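You operate a simulated robot arm through the tools that you are given. There is no shell and no other tool. Be economical: measure what you need, move in short steps, check, and stop when the job is done.

The job below is to be done with a simulated two-armed robot. You get a single attempt, and the scene is never put back.

Task
Unclip the grey case and put its black board in the RETURNS carton.
Fine: both clips left open, lid laid on the bench; gland and the boards in the yellow tray left as they are.

Only the result counts: the job must be done as asked and must still hold three seconds after the hand-in. Knocking over, shifting, dropping, spilling or breaking anything else fails it. A push-on lid holds only when it is set on centred and level and pressed home; a screw cap is set on level and turned clockwise until tight.

Robot
Two 7-joint arms with two-finger parallel grippers on one trunk, on a base that drives. Base frame: it is fixed to the floor where the robot stands at the start and does not move with it; the origin is under the middle of the robot, x ahead of it, y to its left, z up. Readings come in mm, degrees, newtons and seconds.
The left shoulder is at the start at [20, 138, 1225], the right one opposite. With the tool pointing down near the work surface each hand reaches from about 100 to 460 mm from the robot's upright axis, wherever it stands, measured 20 degrees to its own side. Places, roughly: black board (9x6x4 cm) [600, 100, 800]; blue board (9x6x4 cm) [-100, 100, 800]; front gland of the grey case [600, 0, 800]; green board (9x6x4 cm) [-100, 0, 800]; inside of the returns carton [700, 400, 800]; left clip of the grey case [500, 100, 800]; lid of the grey case [600, 100, 800]; lid of the grey case (15x11x4 cm) [600, 100, 800]; right clip of the grey case [600, 100, 800]; top of the left bench [200, 200, 800]. Payload 1.57 kg a hand.
The TCP of each hand is the grasp point between the finger pads, 30 mm short of the fingertips. In the tool frame z runs along the fingers and y along their closing line. The gripper opens to 80 mm. The fingers are 17 mm wide and 12 mm thick; the gripper's body (40 by 82 mm) begins 80 mm behind the TCP.
Orientation is that of the tool frame in the base frame, as a unit quaternion [x, y, z, w]. With the fingers straight down and closing along the base's y, the tool's x points along the base's -x, its y along +y and its z along -z.

Tools
- The arms move only by the tool jog_arm. It takes "left_rows", "right_rows" or both (then of equal length, played together; a hand with none holds still); each is a list of rows, each a list of 3 entries, a list of its own where there are three numbers: the shift along the base's x, y, z in units of 100 mm (1.0 is 100 mm), then the turn, a rotation vector about the base's x, y, z in units of 60 degrees (1.0 is 60 degrees), then the finger opening in mm, from 0 to 80. In form: [[[tx, ty, tz], [rx, ry, rz], hand], ...]. A call has 1 to 8 rows; each row is the pose to reach, as a shift and turn from the pose commanded when the call began. A call with a number of a shift or a turn outside -1 to 1 is refused whole. Each row takes 0.2 s and may step no farther than 50 mm and 8.6 degrees from the row before; otherwise, or with a gripper value out of range, the whole call is refused. Where a pose cannot be reached the arm comes as near as it can. A force on the tool above 40 N (or 10 N above the force at the start of the call, whichever is more), or a blocked arm, ends the call early, and 0.2 s more pass. The fingers move at their own pace (about 45 mm/s each) and stop on an object; they squeeze with about 35 N. The grip force told is the motor's: it shows also when the fingers shut on nothing. Time passes only in rows, and 0.2 s behind the last, so rows that repeat a pose let the fingers close. The reply holds the time, the measured pose of the TCP, the force on the tool along the base axes, the opening and the grip force, in the units named above and with some noise, with the torque about the TCP (base axes, N m) and any sound that the robot's microphone picked up.
- Cameras (640 x 400 px; columns grow to the right, rows downward): "scene" is now at [147.9, 43.8, 1071.3]; the picture's right is [0.66, -0.75, 0.00], its down [-0.66, -0.58, -0.48] and it looks along [0.36, 0.31, -0.88] (base axes); focal length 214 px, centre (320, 200). "left" rides on the left gripper at [72, 7, -122] in its tool frame; the picture's right is [-0.09, 1.00, 0.00], its down [-0.84, -0.08, -0.54] and it looks along [-0.54, -0.05, 0.84] (tool axes); focal length 238 px, centre (320, 200). "right" rides on the right gripper at [72, -7, -122] in its tool frame; the picture's right is [0.09, 1.00, 0.00], its down [-0.84, 0.08, -0.54] and it looks along [-0.54, 0.05, 0.84] (tool axes); focal length 238 px, centre (320, 200). There is no depth. A picture from a camera that has moved, and an enlarged one, comes with that camera's place and axes in the base frame and with its lens.
- camera(camera): a new picture of that camera. The clock stands still meanwhile.
- raise_lower(by): slides the trunk up (or, below 0, down) by that many mm; the arms and the scene camera ride with it, the base frame stays. It gives what a move gives, with no picture.
- roll_base(legs): drives the robot by 1 to 6 legs, each [ahead, left, turn to the left] in mm, mm and degrees, along the robot's own axes; the way and the turn of a leg run together, so that a leg with both is an arc; at most 1500 mm and 180 degrees a leg. The arms and the cameras ride along, it lands a little off, and it stops where it bumps. It gives what a move gives.
- aim_head(pan, tilt): turns the head with the scene camera to pan (to the left, within 60 degrees either way) and tilt (down, from -29 to 69), counted from straight ahead of the robot. It gives what a move gives.
- enlarge(camera, box): a new picture of the part [left, top, right, bottom] of that camera's present view, enlarged. The clock stands still meanwhile.
- close_job(): hands the job in; it is judged then, once.

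Go step by step. Nothing tells you exact positions but the pictures and the camera data: compare them with the known pose of the tool, close in by small moves and look again before you grip or let go. The budget is 120 turns and 88 pictures, counting those below and the enlarged ones. Unless the task says otherwise, let go and move clear before handing in, and close with one line.

The tools are called after "Request:" by a JSON object that holds its "name" and its "arguments". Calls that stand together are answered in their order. jog_arm: Moves the arms, as the interface text tells. Its arguments: {"type":"object","properties":{"left_rows":{"type":"array"},"right_rows":{"type":"array"}},"required":[]} The other tools are called the same way: raise_lower (by) slides the trunk up or down; roll_base (legs) drives the base; aim_head (pan, tilt) turns the head that bears the scene camera; camera (camera) takes a picture; enlarge (camera, box) takes an enlarged picture of a part of a camera's view; close_job () hands the job in.

At the start:

```text
t: 0.0
left_tool_pos: [388.3, 286.3, 1111.9]
left_tool_rot: [0.001, 1.0, 0.0, 0.0]
left_ft_force: [-0.2, 0.7, -0.5]
left_torque: [-0.02, -0.01, -0.02]
left_grip_width: 80.2
left_grasp_force: 0.0
right_tool_pos: [380.0, -79.3, 1106.8]
right_tool_rot: [0.002, 0.997, 0.0, -0.082]
right_ft_force: [0.1, -0.4, 1.0]
right_torque: [0.01, 0.03, 0.03]
right_grip_width: 79.8
right_grasp_force: 0.0
trunk travel left (down, up): [-600.0, 640.0]
robot x, y, heading: [2.5, 3.4, -0.0]
head pan, tilt: [41.2, 61.6]
```

scene: 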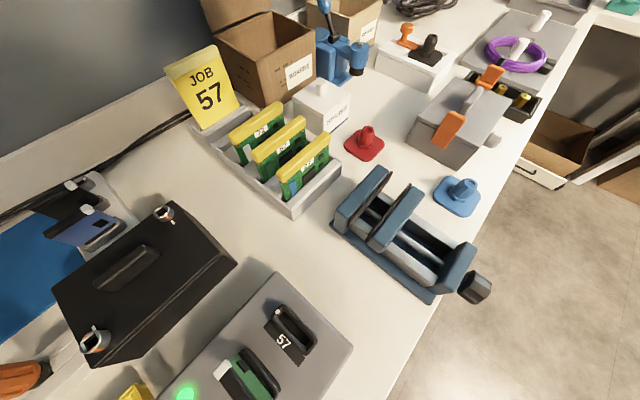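
right: 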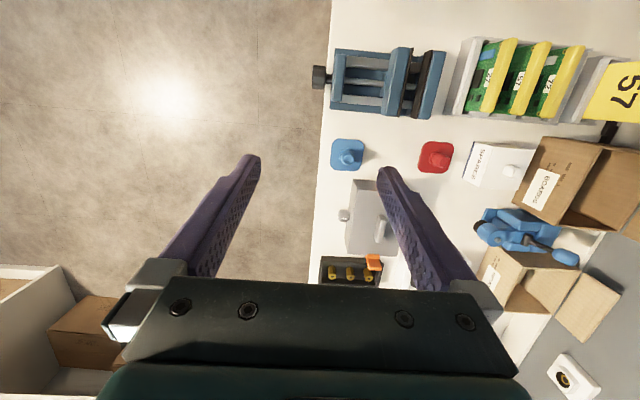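
left: 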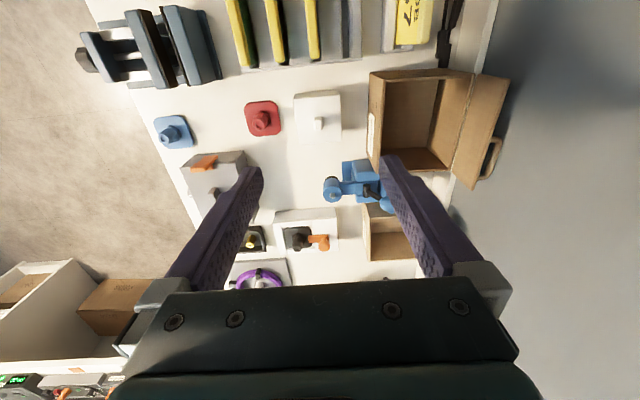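

I see a bench to the left and ahead, a grey case with orange clips, and two or three cartons. I'll read the labels and look at the case up close.

Request:
{"name": "enlarge", "arguments": {"camera": "scene", "box": [380, 0, 580, 180]}}

Request:
{"name": "enlarge", "arguments": {"camera": "scene", "box": [200, 0, 400, 130]}}

Request:
{"name": "aim_head", "arguments": {"pan": 20, "tilt": 40}}

Request:
{"name": "camera", "arguments": {"camera": "scene"}}

```text
2.22 times, centred on (480, 90) of scene
camera zoom: at [147.9, 43.8, 1071.3], right [0.66, -0.75, 0.0], down [-0.66, -0.58, -0.48], along [0.36, 0.31, -0.88], focal length 477 px, centre (-36, 444)
```

zoom: 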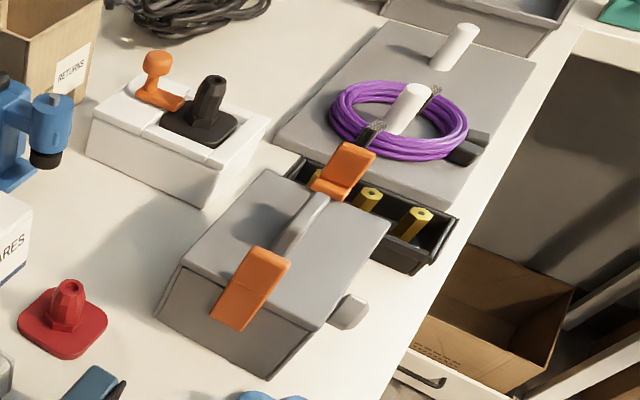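

```text
3.08 times, centred on (300, 65) of scene
camera zoom: at [147.9, 43.8, 1071.3], right [0.66, -0.75, 0.0], down [-0.66, -0.58, -0.48], along [0.36, 0.31, -0.88], focal length 660 px, centre (382, 615)
```

zoom: 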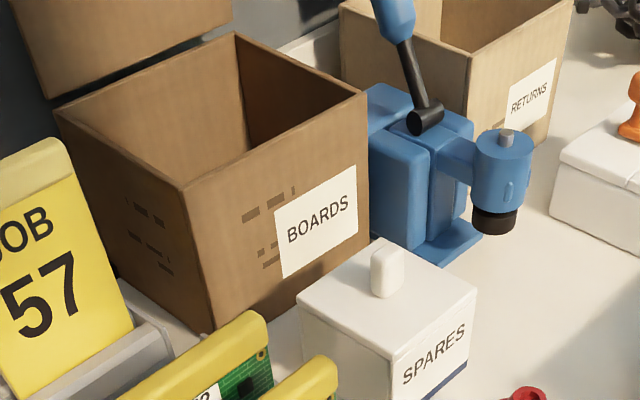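

```text
t: 0.8
left_tool_pos: [388.2, 287.6, 1111.7]
left_tool_rot: [0.0, 1.0, -0.001, 0.0]
left_ft_force: [-0.6, -0.1, 0.4]
left_torque: [-0.01, -0.01, -0.03]
left_grip_width: 79.9
left_grasp_force: 0.0
right_tool_pos: [380.3, -79.4, 1107.6]
right_tool_rot: [0.003, 0.997, -0.001, -0.082]
right_ft_force: [-0.6, -1.3, 0.2]
right_torque: [0.0, -0.01, 0.0]
right_grip_width: 79.9
right_grasp_force: 0.1
trunk travel left (down, up): [-600.0, 640.0]
robot x, y, heading: [0.5, 0.4, 0.0]
head pan, tilt: [20.0, 40.0]
```

```text
82 pictures are left
camera scene: at [179.0, 30.3, 1099.9], right [0.34, -0.94, 0.0], down [-0.6, -0.22, -0.77], along [0.72, 0.26, -0.64], focal length 214 px, centre (320, 200)
```

scene: 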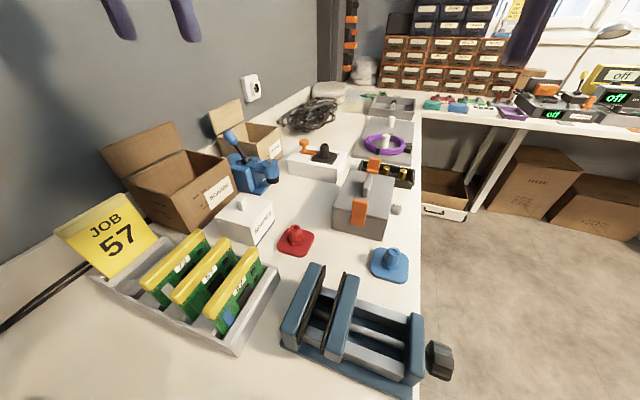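

The case has clips on its -x and +x sides, and the RETURNS carton is the far one. I need to see the surroundings before driving.

Request:
{"name": "aim_head", "arguments": {"pan": 0, "tilt": 69}}

Request:
{"name": "camera", "arguments": {"camera": "scene"}}

Request:
{"name": "camera", "arguments": {"camera": "left"}}

```text
t: 1.8
left_tool_pos: [388.8, 288.1, 1112.5]
left_tool_rot: [0.0, 1.0, -0.001, 0.0]
left_ft_force: [0.4, -0.4, 1.1]
left_torque: [0.02, -0.01, 0.01]
left_grip_width: 80.1
left_grasp_force: 0.0
right_tool_pos: [381.4, -78.2, 1106.5]
right_tool_rot: [0.002, 0.997, -0.001, -0.082]
right_ft_force: [0.3, 0.3, -0.5]
right_torque: [-0.03, -0.02, 0.01]
right_grip_width: 79.9
right_grasp_force: 0.0
trunk travel left (down, up): [-600.0, 640.0]
robot x, y, heading: [-2.3, -2.0, 0.1]
head pan, tilt: [0.0, 68.8]
```

```text
81 pictures are left
camera scene: at [155.1, 1.2, 1063.9], right [0.0, -1.0, 0.0], down [-0.93, 0.0, -0.36], along [0.36, 0.0, -0.93], focal length 214 px, centre (320, 200)
```

scene: 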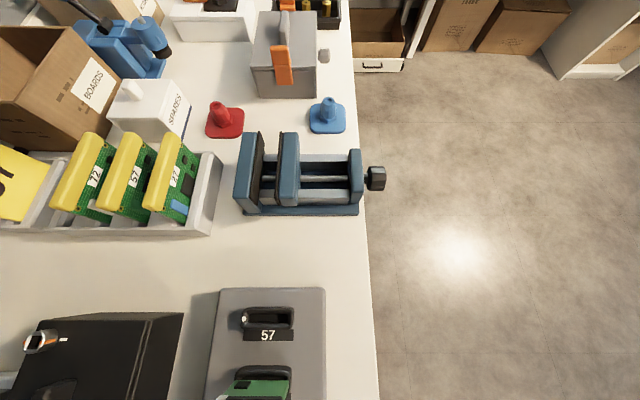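

```text
80 pictures are left
camera left: at [316.9, 293.7, 1233.0], right [0.09, 1.0, 0.0], down [0.84, -0.08, 0.54], along [0.54, -0.05, -0.84], focal length 238 px, centre (320, 200)
```

left: 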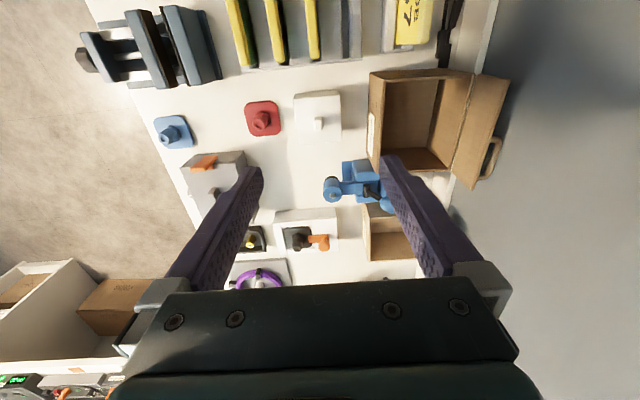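

The bench's front edge lies along y≈-70 and the case is around (470–620, 0–115). The RETURNS carton is around (640, 390). I'll drive ahead in a moderate leg and look again.

Request:
{"name": "roll_base", "arguments": {"legs": [[130, 0, 0]]}}

Request:
{"name": "aim_head", "arguments": {"pan": 0, "tilt": 60}}

Request:
{"name": "camera", "arguments": {"camera": "scene"}}

```text
t: 3.0
left_tool_pos: [514.2, 286.7, 1111.2]
left_tool_rot: [0.0, 1.0, 0.0, 0.0]
left_ft_force: [0.2, -0.2, 0.4]
left_torque: [0.02, 0.04, 0.0]
left_grip_width: 79.9
left_grasp_force: 0.1
right_tool_pos: [508.1, -77.3, 1105.7]
right_tool_rot: [0.002, 0.997, 0.0, -0.082]
right_ft_force: [-0.1, -0.2, -0.2]
right_torque: [-0.02, 0.01, 0.02]
right_grip_width: 79.9
right_grasp_force: 0.1
trunk travel left (down, up): [-600.0, 640.0]
robot x, y, heading: [122.4, 2.6, 0.1]
head pan, tilt: [0.0, 68.8]
```

```text
t: 3.8
left_tool_pos: [513.8, 288.5, 1111.7]
left_tool_rot: [-0.001, 1.0, 0.0, 0.001]
left_ft_force: [0.1, 0.6, 0.4]
left_torque: [-0.03, 0.01, 0.0]
left_grip_width: 80.0
left_grasp_force: 0.2
right_tool_pos: [507.4, -78.2, 1106.6]
right_tool_rot: [0.002, 0.997, 0.0, -0.083]
right_ft_force: [0.1, 1.1, -0.8]
right_torque: [0.01, 0.02, 0.02]
right_grip_width: 80.2
right_grasp_force: 0.1
trunk travel left (down, up): [-600.0, 640.0]
robot x, y, heading: [122.8, -0.9, -0.1]
head pan, tilt: [0.0, 60.0]
```

```text
79 pictures are left
camera scene: at [291.7, 1.7, 1073.2], right [0.0, -1.0, 0.0], down [-0.87, 0.0, -0.5], along [0.5, 0.0, -0.87], focal length 214 px, centre (320, 200)
```

scene: 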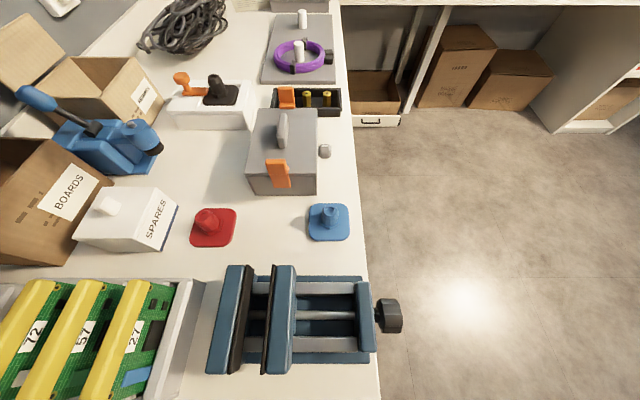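

The drive went fine. I'll go on ahead and slightly left, then take close views of the case.

Request:
{"name": "roll_base", "arguments": {"legs": [[130, 50, 0]]}}

Request:
{"name": "camera", "arguments": {"camera": "scene"}}

Request:
{"name": "enlarge", "arguments": {"camera": "scene", "box": [200, 70, 440, 220]}}

Request:
{"name": "camera", "arguments": {"camera": "left"}}

Request:
{"name": "camera", "arguments": {"camera": "right"}}

```text
t: 5.1
left_tool_pos: [640.8, 339.4, 1112.3]
left_tool_rot: [-0.002, 1.0, 0.0, 0.001]
left_ft_force: [0.0, -0.4, 0.3]
left_torque: [0.01, 0.04, 0.01]
left_grip_width: 79.9
left_grasp_force: 0.1
right_tool_pos: [635.8, -26.4, 1106.5]
right_tool_rot: [0.002, 0.997, 0.001, -0.081]
right_ft_force: [1.1, -1.0, 0.0]
right_torque: [-0.01, 0.01, 0.02]
right_grip_width: 80.2
right_grasp_force: 0.1
trunk travel left (down, up): [-600.0, 640.0]
robot x, y, heading: [255.5, 51.0, 0.0]
head pan, tilt: [0.0, 60.0]
```

```text
78 pictures are left
camera scene: at [419.6, 52.0, 1073.2], right [0.0, -1.0, 0.0], down [-0.87, 0.0, -0.5], along [0.5, 0.0, -0.87], focal length 214 px, centre (320, 200)
```

scene: 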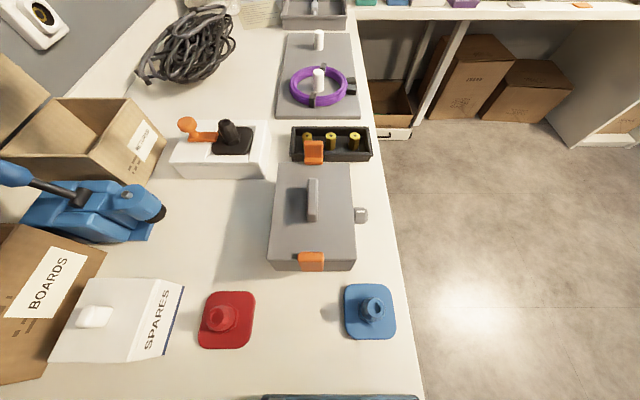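

```text
2.67 times, centred on (320, 145) of scene
camera zoom: at [419.6, 52.0, 1073.2], right [0.0, -1.0, 0.0], down [-0.87, 0.0, -0.5], along [0.5, 0.0, -0.87], focal length 572 px, centre (320, 347)
```

zoom: 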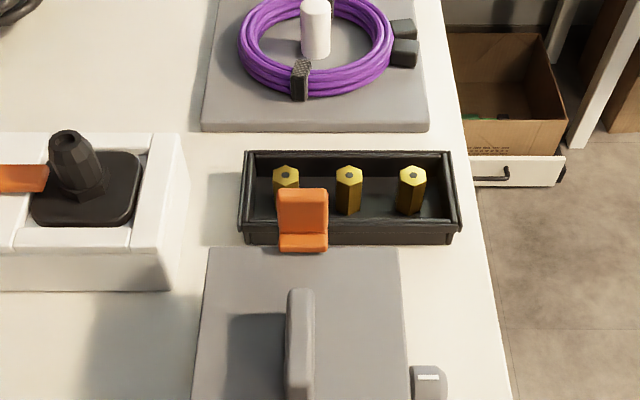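

```text
76 pictures are left
camera left: at [569.9, 345.0, 1232.9], right [0.09, 1.0, 0.0], down [0.84, -0.08, 0.54], along [0.54, -0.05, -0.84], focal length 238 px, centre (320, 200)
```

left: 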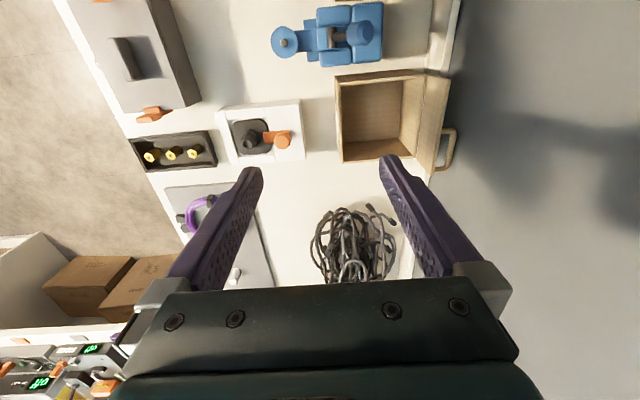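

```text
75 pictures are left
camera right: at [584.6, -33.9, 1239.9], right [-0.09, 1.0, 0.01], down [0.91, 0.07, 0.4], along [0.39, 0.05, -0.92], focal length 238 px, centre (320, 200)
```

right: 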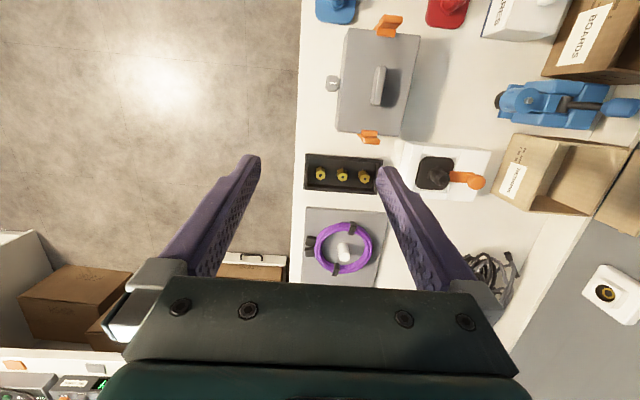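

I put the case handle at about (558, 61, 838), with the clips at x≈470 and ≈640. I'll bring the right hand's camera closer to study the left clip.

Request:
{"name": "jog_arm", "arguments": {"right_rows": [[[-0.35, 0.25, 0], [0, -0.08, 0], 80], [[-0.7, 0.5, -0.1], [0, -0.157, 0], 80], [[-1, 0.8, -0.3], [0, -0.157, 0], 80], [[-1, 0.9, -0.6], [0, -0.157, 0], 80]]}}

Request:
{"name": "camera", "arguments": {"camera": "right"}}

```text
t: 6.1
left_tool_pos: [641.9, 337.9, 1111.8]
left_tool_rot: [-0.002, 1.0, 0.0, 0.0]
left_ft_force: [0.3, -0.3, 0.1]
left_torque: [0.01, 0.0, -0.03]
left_grip_width: 80.0
left_grasp_force: 0.1
right_tool_pos: [532.4, 63.5, 1044.6]
right_tool_rot: [0.002, 1.0, 0.001, -0.001]
right_ft_force: [-0.1, -0.7, -0.4]
right_torque: [-0.01, -0.01, -0.01]
right_grip_width: 80.1
right_grasp_force: 0.0
trunk travel left (down, up): [-600.0, 640.0]
robot x, y, heading: [252.4, 49.0, -0.1]
head pan, tilt: [0.0, 60.0]
```

```text
74 pictures are left
camera right: at [461.6, 56.5, 1168.8], right [-0.09, 1.0, 0.0], down [0.84, 0.07, 0.54], along [0.54, 0.05, -0.84], focal length 238 px, centre (320, 200)
```

right: 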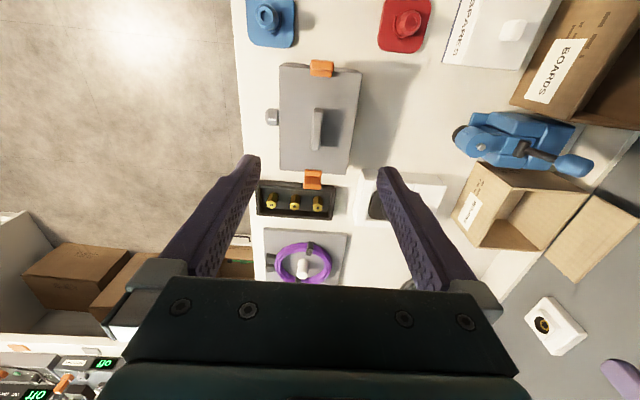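

Triangulation gives the lid top at x 483–633, y 7–115, z≈815, with the handle along x at (558, 61). The clips sit at the middle of each short edge. I'll enlarge them.

Request:
{"name": "enlarge", "arguments": {"camera": "right", "box": [260, 30, 400, 200]}}

Request:
{"name": "enlarge", "arguments": {"camera": "scene", "box": [250, 140, 380, 290]}}

```text
2.35 times, centred on (330, 115) of right
camera zoom: at [461.6, 56.5, 1168.8], right [-0.09, 1.0, 0.0], down [0.84, 0.07, 0.54], along [0.54, 0.05, -0.84], focal length 561 px, centre (296, 400)
```

zoom: 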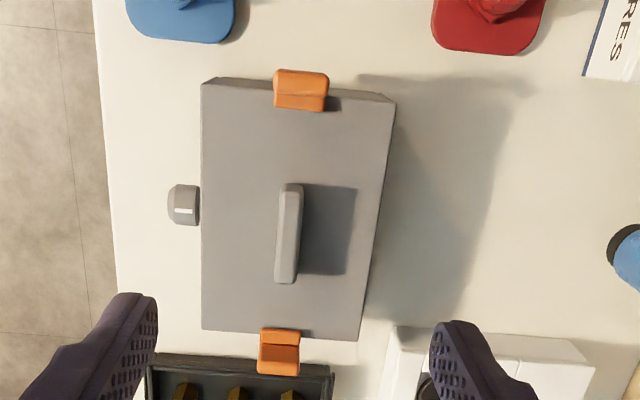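

```text
2.67 times, centred on (315, 215) of scene
camera zoom: at [419.5, 52.0, 1073.2], right [0.0, -1.0, 0.0], down [-0.87, 0.0, -0.5], along [0.5, 0.0, -0.87], focal length 572 px, centre (333, 160)
```

zoom: 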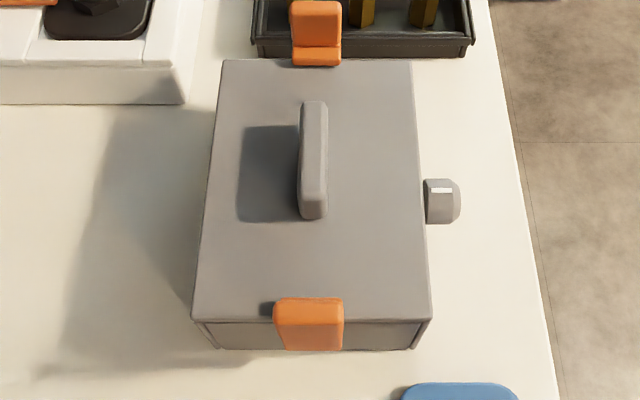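

The left clip looks closed, hooking the lid at z≈815 with its tab down to about (478, 788). The right clip seems to stand up already. I'll swing the right hand over the floor side and yaw it for a side-on look.

Request:
{"name": "jog_arm", "arguments": {"right_rows": [[[0.05, -0.2, 0], [0, 0, 0.14], 80], [[0.1, -0.4, 0], [0, 0, 0.28], 80], [[0.15, -0.6, 0], [0, 0, 0.42], 80], [[0.2, -0.8, 0], [0, 0, 0.56], 80], [[0.25, -1, 0], [0, 0, 0.7], 80], [[0.28, -1, 0], [0, 0, 0.84], 80], [[0.28, -1, 0], [0, 0, 0.98], 80]]}}

Request:
{"name": "jog_arm", "arguments": {"right_rows": [[[0, -0.3, -0.2], [0, 0, 0.13], 80], [[0, -0.6, -0.4], [0, 0, 0.26], 80], [[0, -0.8, -0.6], [0, 0, 0.39], 80], [[0, -1, -0.8], [0, 0, 0.52], 80], [[0, -1, -1], [0, 0, 0.52], 80]]}}

Request:
{"name": "camera", "arguments": {"camera": "right"}}

```text
t: 7.7
left_tool_pos: [640.8, 338.6, 1111.9]
left_tool_rot: [-0.002, 1.0, -0.001, 0.001]
left_ft_force: [-0.2, 0.1, -0.3]
left_torque: [-0.01, 0.04, -0.01]
left_grip_width: 80.2
left_grasp_force: 0.1
right_tool_pos: [563.0, -38.6, 1045.8]
right_tool_rot: [-0.491, 0.871, 0.0, 0.0]
right_ft_force: [0.2, 0.9, -0.1]
right_torque: [0.0, -0.01, 0.01]
right_grip_width: 80.2
right_grasp_force: 0.1
trunk travel left (down, up): [-600.0, 640.0]
robot x, y, heading: [256.9, 53.3, 0.3]
head pan, tilt: [0.0, 60.0]
```

```text
t: 8.8
left_tool_pos: [641.4, 338.6, 1112.4]
left_tool_rot: [0.0, 1.0, 0.0, 0.0]
left_ft_force: [-0.2, -0.1, 0.0]
left_torque: [0.0, 0.02, 0.01]
left_grip_width: 79.7
left_grasp_force: 0.1
right_tool_pos: [408.0, -58.1, 900.3]
right_tool_rot: [-0.69, 0.71, 0.122, -0.067]
right_ft_force: [0.3, -0.4, -0.8]
right_torque: [0.05, 0.03, -0.01]
right_grip_width: 79.9
right_grasp_force: 0.0
right hand out of reach, approached as far as the arm can: row 2, 3, 4, 5
trunk travel left (down, up): [-600.0, 640.0]
robot x, y, heading: [253.6, 49.3, 0.0]
head pan, tilt: [0.0, 60.0]
stopped in row 5 (right hand): the arm was blocked; the commanded pose is now the measured one
```

```text
71 pictures are left
camera right: at [444.6, -139.6, 1011.9], right [-0.96, -0.07, 0.26], down [0.1, 0.79, 0.6], along [-0.25, 0.61, -0.76], focal length 238 px, centre (320, 200)
```

right: 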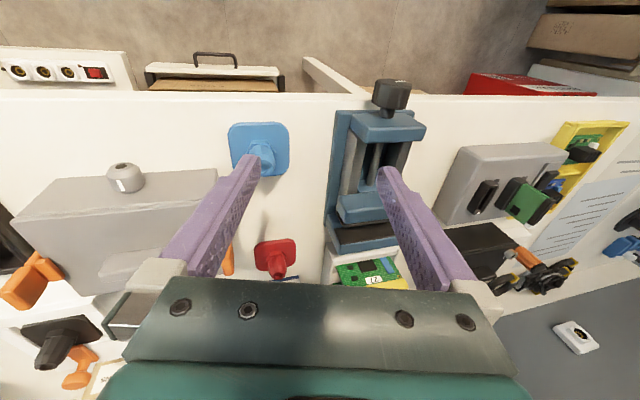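

The right hand ran out of reach with that yaw but touched nothing. The view shows the right clip already swung out and open, and the left one closed. I'll bring the right hand back up and upright.

Request:
{"name": "jog_arm", "arguments": {"right_rows": [[[0, 0, 0.3], [-0.024, -0.013, -0.137], 80], [[0, 0, 0.6], [-0.048, -0.026, -0.274], 80], [[0, 0, 0.9], [-0.072, -0.039, -0.411], 80], [[0, 0, 1], [-0.096, -0.052, -0.548], 80], [[0, 0, 1], [-0.12, -0.065, -0.685], 80], [[0, 0, 1], [-0.144, -0.078, -0.822], 80], [[0, 0, 1], [-0.168, -0.091, -0.959], 80]]}}

Request:
{"name": "jog_arm", "arguments": {"right_rows": [[[0.1, 0, 0], [-0.023, -0.013, -0.13], 40], [[0.2, 0, 0], [-0.045, -0.025, -0.26], 0], [[0.2, 0, 0], [-0.068, -0.038, -0.386], 0], [[0.2, 0, 0], [-0.089, -0.05, -0.502], 0]]}}

Request:
{"name": "camera", "arguments": {"camera": "right"}}

```text
t: 10.4
left_tool_pos: [641.9, 337.8, 1111.5]
left_tool_rot: [-0.002, 1.0, 0.0, 0.0]
left_ft_force: [-0.5, 0.0, -0.5]
left_torque: [-0.05, -0.02, -0.01]
left_grip_width: 79.9
left_grasp_force: 0.2
right_tool_pos: [429.3, -53.8, 992.2]
right_tool_rot: [-0.235, 0.97, 0.057, -0.04]
right_ft_force: [-12.6, -25.6, 0.0]
right_torque: [2.33, -1.03, 0.56]
right_grip_width: 63.9
right_grasp_force: 0.0
right hand out of reach, approached as far as the arm can: row 3, 4, 5, 6, 7
trunk travel left (down, up): [-600.0, 640.0]
robot x, y, heading: [250.0, 48.3, 0.0]
head pan, tilt: [0.0, 60.0]
```

```text
t: 10.7
left_tool_pos: [641.4, 338.1, 1112.0]
left_tool_rot: [0.0, 1.0, 0.0, -0.001]
left_ft_force: [0.0, 0.6, -1.1]
left_torque: [0.02, -0.02, -0.05]
left_grip_width: 79.8
left_grasp_force: 0.1
right_tool_pos: [432.4, -54.4, 993.3]
right_tool_rot: [-0.218, 0.974, 0.043, -0.035]
right_ft_force: [-2.9, -27.3, 4.7]
right_torque: [2.77, -0.36, -0.1]
right_grip_width: 39.9
right_grasp_force: 0.2
trunk travel left (down, up): [-600.0, 640.0]
robot x, y, heading: [255.8, 53.0, 0.3]
head pan, tilt: [0.0, 60.0]
stopped in row 1 (right hand): the force on the tool passed its limit at 49 N (the readings are from after the stop); the commanded pose is now the measured one
```

```text
70 pictures are left
camera right: at [380.6, -99.6, 1118.7], right [-0.5, 0.86, 0.1], down [0.77, 0.39, 0.5], along [0.39, 0.33, -0.86], focal length 238 px, centre (320, 200)
```

right: 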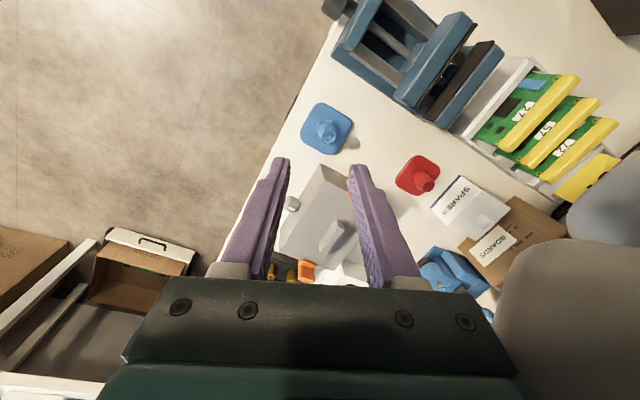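

The right hand is rubbing against the robot's own head. I'll move it away toward -y and +x.

Request:
{"name": "jog_arm", "arguments": {"right_rows": [[[0.05, -0.3, 0], [0, 0, 0], 40], [[0.2, -0.6, 0.1], [0, 0, 0], 40], [[0.5, -0.8, 0.3], [-0.023, -0.013, -0.1], 20], [[0.9, -0.8, 0.5], [-0.045, -0.025, -0.22], 0], [[1, -0.6, 0.5], [-0.065, -0.038, -0.34], 0], [[1, -0.4, 0.5], [-0.08, -0.045, -0.42], 0]]}}

```text
t: 12.1
left_tool_pos: [642.1, 338.8, 1111.6]
left_tool_rot: [-0.001, 1.0, 0.0, 0.0]
left_ft_force: [0.4, -0.9, 0.3]
left_torque: [-0.01, -0.02, -0.02]
left_grip_width: 80.0
left_grasp_force: 0.1
right_tool_pos: [532.7, -93.5, 1043.6]
right_tool_rot: [0.002, 1.0, 0.004, -0.009]
right_ft_force: [-0.2, 0.3, -1.1]
right_torque: [0.01, -0.03, 0.0]
right_grip_width: 0.1
right_grasp_force: 21.4
right hand out of reach, approached as far as the arm can: row 1
trunk travel left (down, up): [-600.0, 640.0]
robot x, y, heading: [251.1, 53.6, 0.3]
head pan, tilt: [0.0, 60.0]
```

The right hand is free and upright. I'll back the base a bit and shift it left, so the clip and lid sit at a comfortable reach clear of the head.

Request:
{"name": "roll_base", "arguments": {"legs": [[-90, 50, 0]]}}

Request:
{"name": "aim_head", "arguments": {"pan": -10, "tilt": 52}}

Request:
{"name": "camera", "arguments": {"camera": "scene"}}

Request:
{"name": "camera", "arguments": {"camera": "right"}}

```text
t: 13.3
left_tool_pos: [551.4, 389.5, 1111.9]
left_tool_rot: [-0.003, 1.0, 0.0, 0.0]
left_ft_force: [-0.2, 0.3, -0.5]
left_torque: [0.03, -0.01, 0.01]
left_grip_width: 79.9
left_grasp_force: 0.1
right_tool_pos: [442.5, -41.6, 1043.2]
right_tool_rot: [-0.001, 1.0, 0.006, -0.009]
right_ft_force: [-0.3, 0.1, -0.5]
right_torque: [0.02, -0.01, 0.05]
right_grip_width: 0.1
right_grasp_force: 21.0
trunk travel left (down, up): [-600.0, 640.0]
robot x, y, heading: [162.3, 98.4, 0.2]
head pan, tilt: [0.0, 60.0]
```

```text
t: 14.0
left_tool_pos: [551.0, 389.9, 1113.4]
left_tool_rot: [-0.002, 1.0, -0.001, 0.001]
left_ft_force: [0.6, 0.2, 0.2]
left_torque: [0.0, 0.0, 0.0]
left_grip_width: 80.3
left_grasp_force: 0.1
right_tool_pos: [443.0, -43.4, 1044.4]
right_tool_rot: [-0.001, 1.0, 0.005, -0.008]
right_ft_force: [0.6, 0.2, 0.1]
right_torque: [-0.01, 0.02, 0.0]
right_grip_width: 0.0
right_grasp_force: 21.4
trunk travel left (down, up): [-600.0, 640.0]
robot x, y, heading: [163.6, 101.7, 0.2]
head pan, tilt: [-10.0, 52.0]
```

```text
69 pictures are left
camera scene: at [336.8, 89.4, 1083.1], right [-0.17, -0.99, 0.0], down [-0.78, 0.13, -0.62], along [0.61, -0.1, -0.79], focal length 214 px, centre (320, 200)
```

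scene: 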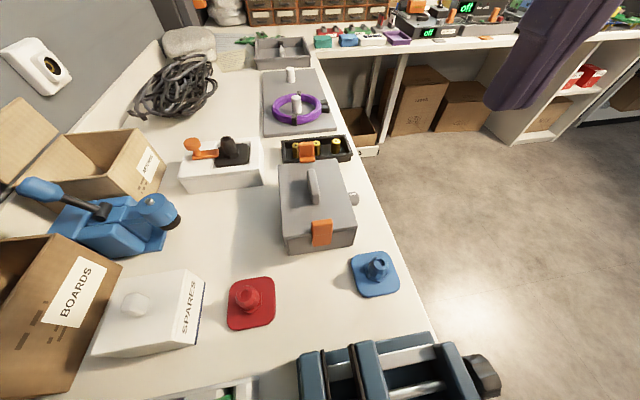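

```text
68 pictures are left
camera right: at [373.3, -51.1, 1169.1], right [-0.09, 1.0, 0.01], down [0.85, 0.07, 0.53], along [0.53, 0.06, -0.85], focal length 238 px, centre (320, 200)
```

right: 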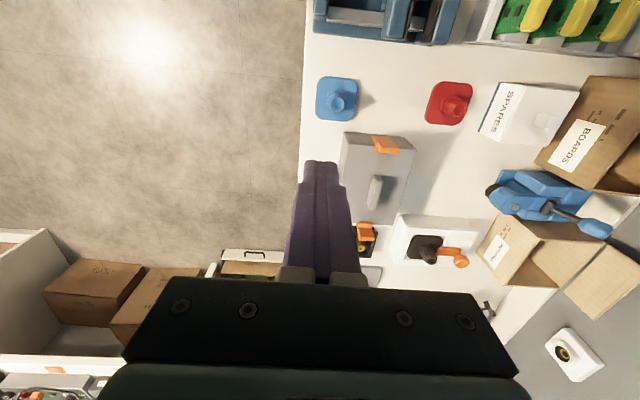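

I'll enlarge the clips from here to settle their geometry.

Request:
{"name": "enlarge", "arguments": {"camera": "scene", "box": [265, 130, 375, 260]}}

Request:
{"name": "enlarge", "arguments": {"camera": "right", "box": [330, 110, 430, 270]}}

```text
3.08 times, centred on (320, 195) of scene
camera zoom: at [336.8, 89.4, 1083.1], right [-0.17, -0.99, 0.0], down [-0.78, 0.13, -0.62], along [0.61, -0.1, -0.79], focal length 660 px, centre (320, 215)
```

zoom: 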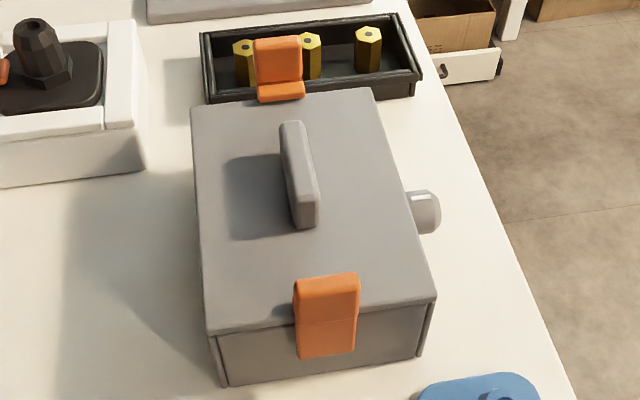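

```text
2.50 times, centred on (380, 190) of right
camera zoom: at [373.3, -51.1, 1169.1], right [-0.09, 1.0, 0.01], down [0.85, 0.07, 0.53], along [0.53, 0.06, -0.85], focal length 596 px, centre (170, 225)
```

zoom: 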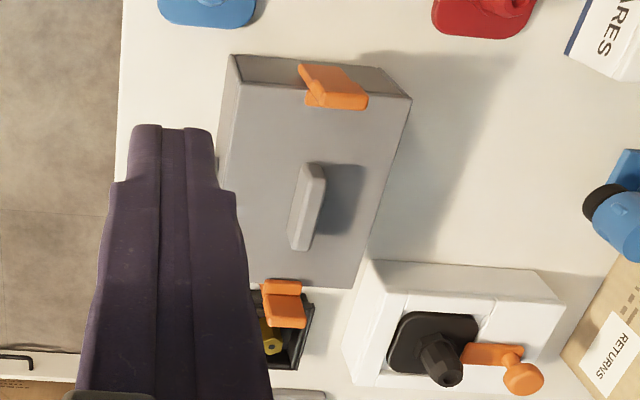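

The right clip clearly stands up (open), with its plate vertical from (644, 817) to z≈855. The left clip's closed shape isn't clear, so I'll lower the trunk for a flatter view, first lifting the left hand for clearance.

Request:
{"name": "jog_arm", "arguments": {"left_rows": [[[-0.2, -0.1, 0.45], [0, 0, 0], 80], [[-0.4, -0.2, 0.9], [0, 0, 0], 80]], "right_rows": [[[-0.1, -0.4, 0], [0, 0, 0], 0], [[-0.1, -0.7, 0], [0, 0, 0], 0]]}}

Request:
{"name": "raise_lower", "arguments": {"by": -120}}

Request:
{"name": "camera", "arguments": {"camera": "scene"}}

Request:
{"name": "aim_head", "arguments": {"pan": -10, "tilt": 45}}

Request:
{"name": "enlarge", "arguments": {"camera": "scene", "box": [240, 120, 400, 240]}}

```text
refused: row 1 steps farther than a row can; nothing moved
```

```text
t: 15.5
left_tool_pos: [550.9, 390.2, 992.1]
left_tool_rot: [-0.003, 1.0, 0.0, 0.0]
left_ft_force: [-0.2, -0.2, 0.1]
left_torque: [0.01, -0.03, 0.02]
left_grip_width: 79.9
left_grasp_force: 0.1
right_tool_pos: [442.6, -43.2, 924.7]
right_tool_rot: [0.0, 1.0, 0.005, -0.009]
right_ft_force: [0.5, 0.1, -0.9]
right_torque: [0.0, 0.0, 0.0]
right_grip_width: 0.1
right_grasp_force: 21.1
trunk travel left (down, up): [-480.0, 760.0]
robot x, y, heading: [162.2, 103.1, 0.1]
head pan, tilt: [-10.0, 52.0]
```

```text
65 pictures are left
camera scene: at [336.8, 89.3, 963.2], right [-0.17, -0.99, 0.0], down [-0.78, 0.13, -0.62], along [0.61, -0.1, -0.79], focal length 214 px, centre (320, 200)
```

scene: 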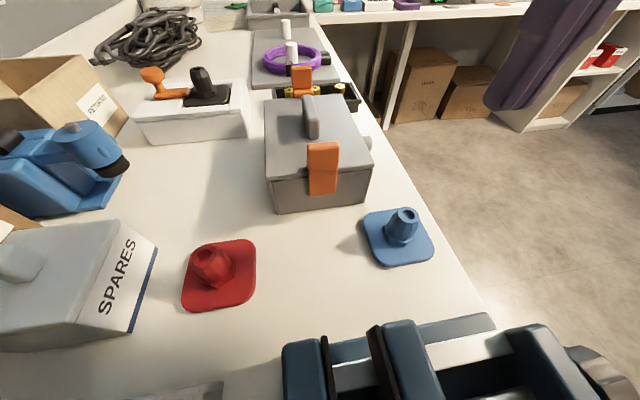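

```text
t: 16.2
left_tool_pos: [550.7, 389.0, 991.4]
left_tool_rot: [-0.003, 1.0, 0.0, 0.0]
left_ft_force: [0.3, -0.2, 0.6]
left_torque: [-0.02, 0.01, 0.01]
left_grip_width: 80.0
left_grasp_force: 0.1
right_tool_pos: [442.9, -42.5, 924.9]
right_tool_rot: [-0.001, 1.0, 0.005, -0.009]
right_ft_force: [-1.0, -0.8, -0.2]
right_torque: [0.03, -0.01, -0.03]
right_grip_width: 0.2
right_grasp_force: 20.8
trunk travel left (down, up): [-480.0, 760.0]
robot x, y, heading: [165.9, 101.3, 0.3]
head pan, tilt: [-10.0, 45.0]
```

```text
3.33 times, centred on (320, 180) of scene
camera zoom: at [342.9, 88.3, 972.7], right [-0.17, -0.99, 0.0], down [-0.7, 0.12, -0.71], along [0.7, -0.12, -0.71], focal length 715 px, centre (320, 267)
```

zoom: 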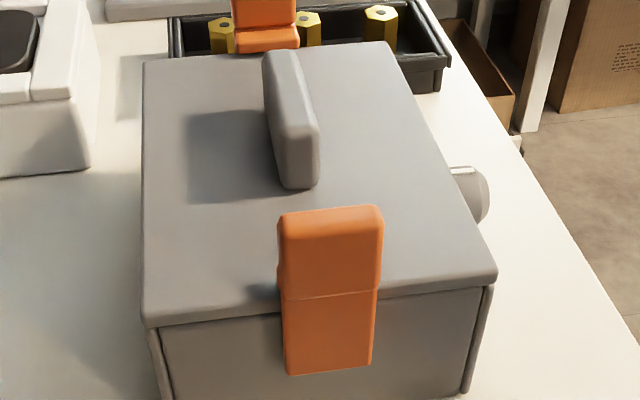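

Now it's clear: each clip is a tab standing up past the lid edge, hinged on the body with a hook over the lid, so both are likely closed. They should open by pushing the tab outward. I'll bring the closed right fingers in above the lid, inboard of the left tab.

Request:
{"name": "jog_arm", "arguments": {"right_rows": [[[0.2, 0.3, 0], [0, 0, 0], 0], [[0.4, 0.6, 0], [0, 0, 0], 0], [[0.6, 0.85, 0], [0, 0, 0], 0], [[0.7, 1, 0], [0, 0, 0], 0], [[0.7, 1, -0.3], [0, 0, 0], 0]]}}

Request:
{"name": "camera", "arguments": {"camera": "scene"}}

Request:
{"name": "camera", "arguments": {"camera": "right"}}

```text
t: 17.4
left_tool_pos: [550.9, 389.8, 992.0]
left_tool_rot: [-0.003, 1.0, 0.0, 0.0]
left_ft_force: [0.1, 0.0, 0.3]
left_torque: [0.03, 0.03, -0.01]
left_grip_width: 79.7
left_grasp_force: 0.0
right_tool_pos: [514.6, 57.5, 892.8]
right_tool_rot: [-0.001, 1.0, 0.005, -0.009]
right_ft_force: [0.1, -0.7, 0.1]
right_torque: [0.0, 0.02, 0.02]
right_grip_width: 0.1
right_grasp_force: 21.1
trunk travel left (down, up): [-480.0, 760.0]
robot x, y, heading: [164.2, 99.6, -0.1]
head pan, tilt: [-10.0, 45.0]
```

```text
63 pictures are left
camera scene: at [342.7, 88.3, 972.7], right [-0.17, -0.99, 0.0], down [-0.7, 0.12, -0.71], along [0.7, -0.12, -0.71], focal length 214 px, centre (320, 200)
```

scene: 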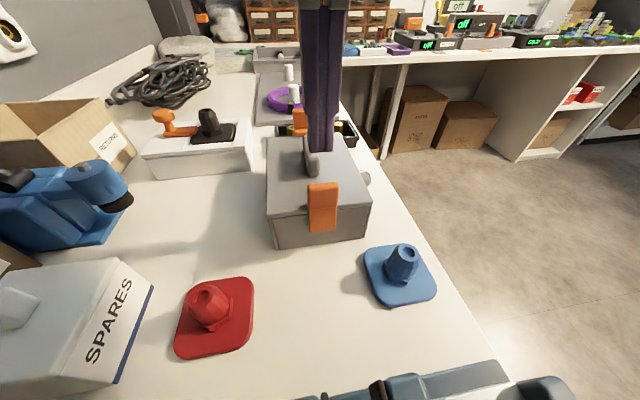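

```text
62 pictures are left
camera right: at [444.9, 49.3, 1018.8], right [-0.09, 1.0, 0.01], down [0.85, 0.07, 0.53], along [0.53, 0.06, -0.85], focal length 238 px, centre (320, 200)
```

right: 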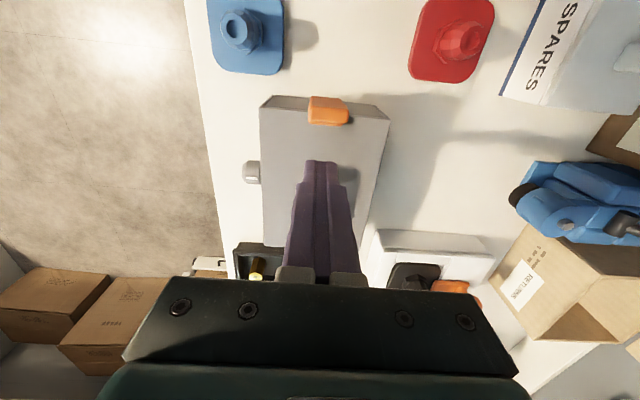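

The tab's inner top edge is at about (488, 846). The fingertips are at (515, 58), so I'll lower them to tip z≈832 and start pushing -x gently.

Request:
{"name": "jog_arm", "arguments": {"right_rows": [[[0, 0.03, -0.15], [0, 0, 0], 0], [[0, 0.03, -0.31], [0, 0, 0], 0], [[-0.1, 0.03, -0.31], [0, 0, 0], 0], [[-0.2, 0.03, -0.31], [0, 0, 0], 0], [[-0.3, 0.03, -0.31], [0, 0, 0], 0]]}}

Request:
{"name": "enlarge", "arguments": {"camera": "scene", "box": [240, 120, 400, 260]}}

```text
t: 18.6
left_tool_pos: [549.6, 389.4, 991.8]
left_tool_rot: [-0.002, 1.0, 0.0, 0.0]
left_ft_force: [0.0, 0.0, -0.4]
left_torque: [-0.02, 0.03, -0.04]
left_grip_width: 79.8
left_grasp_force: 0.0
right_tool_pos: [483.2, 60.2, 864.2]
right_tool_rot: [0.0, 1.0, 0.005, -0.009]
right_ft_force: [0.6, 0.6, 0.3]
right_torque: [0.0, -0.01, -0.01]
right_grip_width: 0.0
right_grasp_force: 21.6
trunk travel left (down, up): [-480.0, 760.0]
robot x, y, heading: [166.0, 100.5, 0.1]
head pan, tilt: [-10.0, 45.0]
```

```text
2.86 times, centred on (320, 190) of scene
camera zoom: at [342.8, 88.3, 972.7], right [-0.17, -0.99, 0.0], down [-0.7, 0.12, -0.71], along [0.7, -0.12, -0.71], focal length 613 px, centre (320, 229)
```

zoom: 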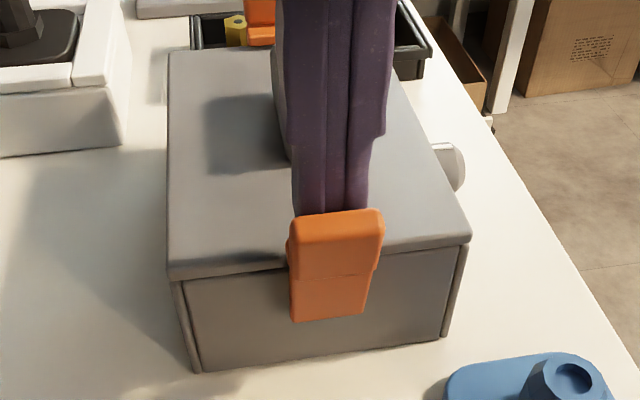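

The finger is behind the tab and it seems to be swinging out with little force. I'll continue pushing outward.

Request:
{"name": "jog_arm", "arguments": {"right_rows": [[[-0.1, 0, -0.02], [0, 0, 0], 0], [[-0.2, 0, -0.05], [0, 0, 0], 0], [[-0.3, 0, -0.08], [0, 0, 0], 0]]}}

Request:
{"name": "enlarge", "arguments": {"camera": "scene", "box": [240, 120, 400, 260]}}

```text
t: 19.4
left_tool_pos: [550.7, 390.2, 991.9]
left_tool_rot: [-0.003, 1.0, 0.001, 0.0]
left_ft_force: [0.4, -0.2, 0.1]
left_torque: [-0.01, 0.01, -0.02]
left_grip_width: 80.0
left_grasp_force: 0.0
right_tool_pos: [452.8, 61.0, 855.1]
right_tool_rot: [0.0, 1.0, 0.006, -0.008]
right_ft_force: [1.0, 0.4, 0.7]
right_torque: [0.01, 0.01, -0.03]
right_grip_width: 0.2
right_grasp_force: 21.0
trunk travel left (down, up): [-480.0, 760.0]
robot x, y, heading: [160.1, 97.3, 0.4]
head pan, tilt: [-10.0, 45.0]
```

```text
2.86 times, centred on (320, 190) of scene
camera zoom: at [342.8, 88.3, 972.7], right [-0.17, -0.99, 0.0], down [-0.7, 0.12, -0.71], along [0.7, -0.12, -0.71], focal length 613 px, centre (320, 229)
```

zoom: 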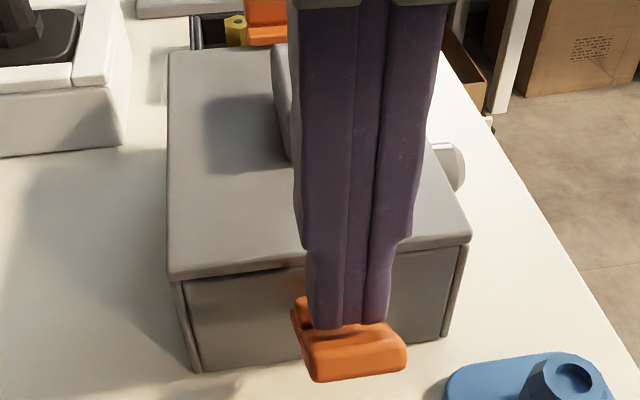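

The left clip is folding outward. I'll push it a little further so it stays open, then lift off and check.

Request:
{"name": "jog_arm", "arguments": {"right_rows": [[[-0.06, 0, -0.08], [0, 0, 0], 0], [[-0.1, 0, -0.16], [0, 0, 0], 0], [[-0.1, 0, -0.2], [0, 0, 0], 0]]}}

Request:
{"name": "jog_arm", "arguments": {"right_rows": [[[0, 0, 0.4], [0, 0, 0], 0], [[0, 0, 0.8], [0, 0, 0], 0], [[0, -0.4, 1], [0, 0, 0], 0], [[0.2, -0.8, 1], [0, 0, 0], 0]]}}

Request:
{"name": "enlarge", "arguments": {"camera": "scene", "box": [240, 110, 400, 260]}}

```text
t: 19.9
left_tool_pos: [553.0, 387.9, 993.5]
left_tool_rot: [-0.002, 1.0, 0.001, 0.001]
left_ft_force: [0.6, -0.3, 0.5]
left_torque: [0.02, -0.03, 0.0]
left_grip_width: 79.9
left_grasp_force: 0.0
right_tool_pos: [454.4, 60.7, 851.9]
right_tool_rot: [0.002, 1.0, 0.01, 0.005]
right_ft_force: [8.1, -3.5, 23.4]
right_torque: [-0.22, -0.2, 0.01]
right_grip_width: 0.0
right_grasp_force: 21.1
trunk travel left (down, up): [-480.0, 760.0]
robot x, y, heading: [163.3, 102.9, 0.3]
head pan, tilt: [-10.0, 45.0]
stopped in row 2 (right hand): the force on the tool passed its limit at 112 N (the readings are from after the stop); the commanded pose is now the measured one
```

```text
t: 20.3
left_tool_pos: [549.6, 388.6, 990.3]
left_tool_rot: [-0.003, 1.0, 0.0, -0.002]
left_ft_force: [1.4, -0.1, 0.3]
left_torque: [-0.01, -0.02, -0.02]
left_grip_width: 80.1
left_grasp_force: 0.0
right_tool_pos: [452.2, 57.9, 861.2]
right_tool_rot: [0.005, 1.0, 0.002, 0.001]
right_ft_force: [5.6, 0.9, -16.4]
right_torque: [-0.11, -0.87, -0.08]
right_grip_width: 0.1
right_grasp_force: 21.0
trunk travel left (down, up): [-480.0, 760.0]
robot x, y, heading: [165.0, 99.2, 0.2]
head pan, tilt: [-10.0, 45.0]
stopped in row 1 (right hand): the force on the tool passed its limit at 79 N (the readings are from after the stop); the commanded pose is now the measured one
```

```text
2.67 times, centred on (320, 185) of scene
camera zoom: at [344.0, 87.5, 974.3], right [-0.17, -0.98, 0.0], down [-0.68, 0.12, -0.72], along [0.71, -0.13, -0.69], focal length 572 px, centre (320, 240)
```

zoom: 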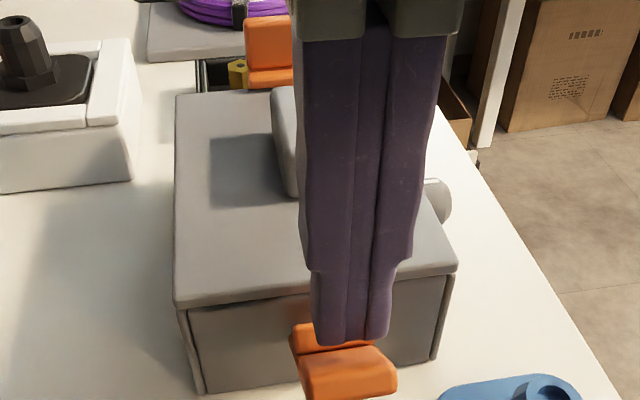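

The wrist has touched the robot's own head (the camera shifted slightly). I'll back the hand out along +x first, then lift.

Request:
{"name": "jog_arm", "arguments": {"right_rows": [[[0.15, 0, 0.02], [0, 0, 0], 0], [[0.35, 0, 0.05], [0, 0, 0], 0], [[0.55, 0, 0.2], [0, 0, 0], 0], [[0.6, -0.1, 0.6], [0, 0, 0], 0], [[0.6, -0.5, 0.8], [0, 0, 0], 0], [[0.6, -0.9, 0.8], [0, 0, 0], 0]]}}

Request:
{"name": "camera", "arguments": {"camera": "scene"}}

Request:
{"name": "enlarge", "arguments": {"camera": "scene", "box": [240, 110, 400, 260]}}

```text
t: 21.7
left_tool_pos: [550.4, 388.6, 992.2]
left_tool_rot: [-0.002, 1.0, 0.0, 0.0]
left_ft_force: [0.3, -0.6, 0.1]
left_torque: [0.02, 0.05, 0.0]
left_grip_width: 80.0
left_grasp_force: 0.0
right_tool_pos: [511.0, -31.7, 943.4]
right_tool_rot: [0.003, 1.0, 0.002, 0.001]
right_ft_force: [-0.4, -0.6, 0.1]
right_torque: [-0.02, -0.02, -0.03]
right_grip_width: 0.1
right_grasp_force: 21.7
trunk travel left (down, up): [-480.0, 760.0]
robot x, y, heading: [163.8, 102.3, 0.3]
head pan, tilt: [-10.0, 45.0]
```

```text
58 pictures are left
camera scene: at [343.0, 87.9, 972.7], right [-0.17, -0.99, 0.0], down [-0.7, 0.12, -0.71], along [0.7, -0.12, -0.71], focal length 214 px, centre (320, 200)
```

scene: 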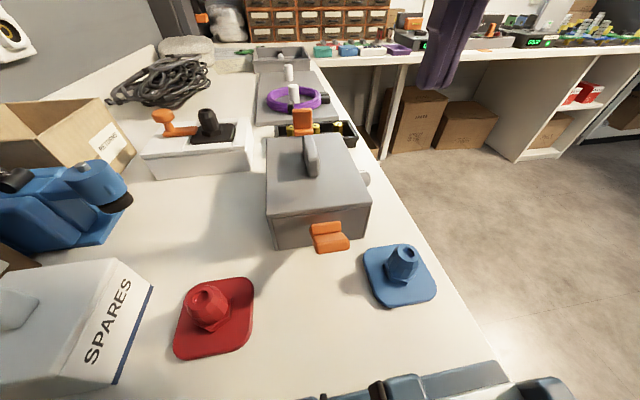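

```text
2.67 times, centred on (320, 185) of scene
camera zoom: at [343.0, 87.9, 972.7], right [-0.17, -0.99, 0.0], down [-0.7, 0.12, -0.71], along [0.7, -0.12, -0.71], focal length 572 px, centre (320, 240)
```

zoom: 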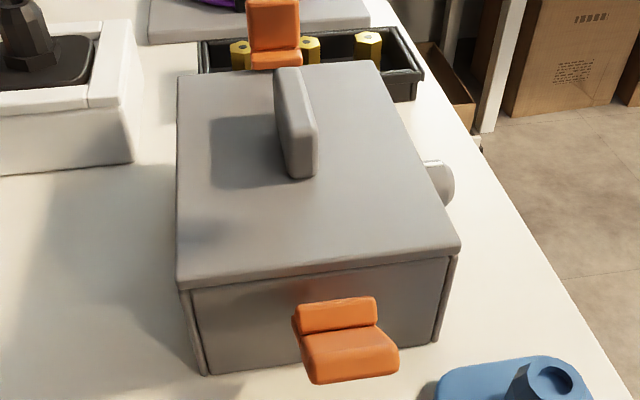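

The left clip is open and stays open. Next I'll raise both hands, drive 100 mm ahead and open the right clip the same way.

Request:
{"name": "jog_arm", "arguments": {"left_rows": [[[0, 0, 0.4], [0, 0, 0], 80], [[0, 0, 0.8], [0, 0, 0], 80], [[0, 0, 1], [0, 0, 0], 80]]}}

Request:
{"name": "roll_base", "arguments": {"legs": [[100, 0, 0]]}}

Request:
{"name": "aim_head", "arguments": {"pan": -10, "tilt": 45}}

Request:
{"name": "camera", "arguments": {"camera": "scene"}}

Request:
{"name": "camera", "arguments": {"camera": "right"}}

```text
t: 22.3
left_tool_pos: [528.8, 399.7, 975.1]
left_tool_rot: [-0.017, 0.992, -0.003, -0.122]
left_ft_force: [0.6, 0.0, 0.2]
left_torque: [-0.03, 0.01, -0.01]
left_grip_width: 80.0
left_grasp_force: 0.1
right_tool_pos: [511.0, -30.9, 943.5]
right_tool_rot: [0.003, 1.0, 0.003, 0.001]
right_ft_force: [-0.9, -0.3, -0.2]
right_torque: [-0.01, 0.03, 0.01]
right_grip_width: 0.0
right_grasp_force: 21.3
trunk travel left (down, up): [-480.0, 760.0]
robot x, y, heading: [162.3, 99.3, 0.5]
head pan, tilt: [-10.0, 45.0]
stopped in row 2 (left hand): the arm was blocked; the commanded pose is now the measured one
```

```text
t: 23.4
left_tool_pos: [629.6, 398.4, 976.1]
left_tool_rot: [-0.016, 0.992, -0.003, -0.122]
left_ft_force: [-1.2, 0.0, 0.1]
left_torque: [0.02, 0.02, 0.03]
left_grip_width: 80.2
left_grasp_force: 0.0
right_tool_pos: [611.4, -31.0, 944.7]
right_tool_rot: [0.004, 1.0, 0.003, 0.002]
right_ft_force: [-0.1, 0.3, 0.0]
right_torque: [-0.02, 0.02, 0.01]
right_grip_width: 0.3
right_grasp_force: 20.9
trunk travel left (down, up): [-480.0, 760.0]
robot x, y, heading: [264.6, 101.1, 0.1]
head pan, tilt: [-10.0, 45.0]
```

```text
t: 24.0
left_tool_pos: [629.6, 398.8, 974.7]
left_tool_rot: [-0.016, 0.992, -0.003, -0.122]
left_ft_force: [-0.3, 0.2, 0.7]
left_torque: [-0.01, 0.01, -0.01]
left_grip_width: 80.3
left_grasp_force: 0.0
right_tool_pos: [611.1, -30.3, 944.7]
right_tool_rot: [0.004, 1.0, 0.002, 0.001]
right_ft_force: [0.1, -0.3, -0.3]
right_torque: [0.02, -0.02, 0.0]
right_grip_width: 0.0
right_grasp_force: 21.0
trunk travel left (down, up): [-480.0, 760.0]
robot x, y, heading: [266.1, 99.2, 0.6]
head pan, tilt: [-10.0, 45.0]
```

```text
56 pictures are left
camera scene: at [443.2, 88.4, 972.7], right [-0.17, -0.99, 0.0], down [-0.7, 0.12, -0.71], along [0.7, -0.12, -0.71], focal length 214 px, centre (320, 200)
```

scene: 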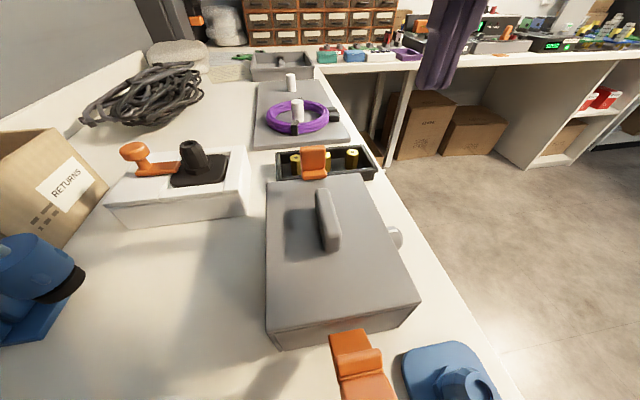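

```text
55 pictures are left
camera right: at [538.8, -38.1, 1067.5], right [-0.08, 1.0, 0.01], down [0.84, 0.07, 0.54], along [0.54, 0.05, -0.84], focal length 238 px, centre (320, 200)
```

right: 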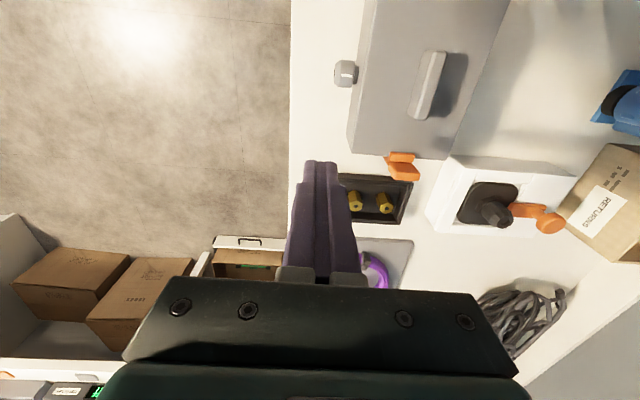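

The layout is as expected. I'll bring the right fingers between the handle and the right tab, lower them and push +x.

Request:
{"name": "jog_arm", "arguments": {"right_rows": [[[-0.03, 0.4, 0], [0, 0, 0], 0], [[-0.05, 0.8, 0], [0, 0, 0], 0], [[-0.05, 0.92, -0.2], [0, 0, 0], 0], [[-0.05, 0.92, -0.5], [0, 0, 0], 0]]}}

Request:
{"name": "enlarge", "arguments": {"camera": "scene", "box": [240, 120, 400, 260]}}

```text
t: 25.0
left_tool_pos: [628.3, 398.6, 974.4]
left_tool_rot: [-0.015, 0.992, -0.003, -0.123]
left_ft_force: [0.9, 1.1, 0.4]
left_torque: [0.03, -0.02, -0.01]
left_grip_width: 80.0
left_grasp_force: 0.1
right_tool_pos: [607.0, 60.4, 895.4]
right_tool_rot: [0.004, 1.0, 0.002, 0.001]
right_ft_force: [-0.3, 0.3, -0.4]
right_torque: [0.01, -0.01, -0.03]
right_grip_width: 0.0
right_grasp_force: 21.7
trunk travel left (down, up): [-480.0, 760.0]
robot x, y, heading: [266.7, 97.0, -0.0]
head pan, tilt: [-10.0, 45.0]
```

```text
2.86 times, centred on (320, 190) of scene
camera zoom: at [443.0, 88.4, 972.7], right [-0.17, -0.99, 0.0], down [-0.7, 0.12, -0.71], along [0.7, -0.12, -0.71], focal length 613 px, centre (320, 229)
```

zoom: 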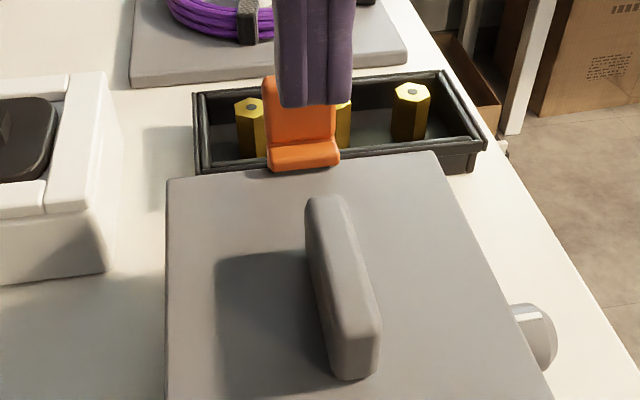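

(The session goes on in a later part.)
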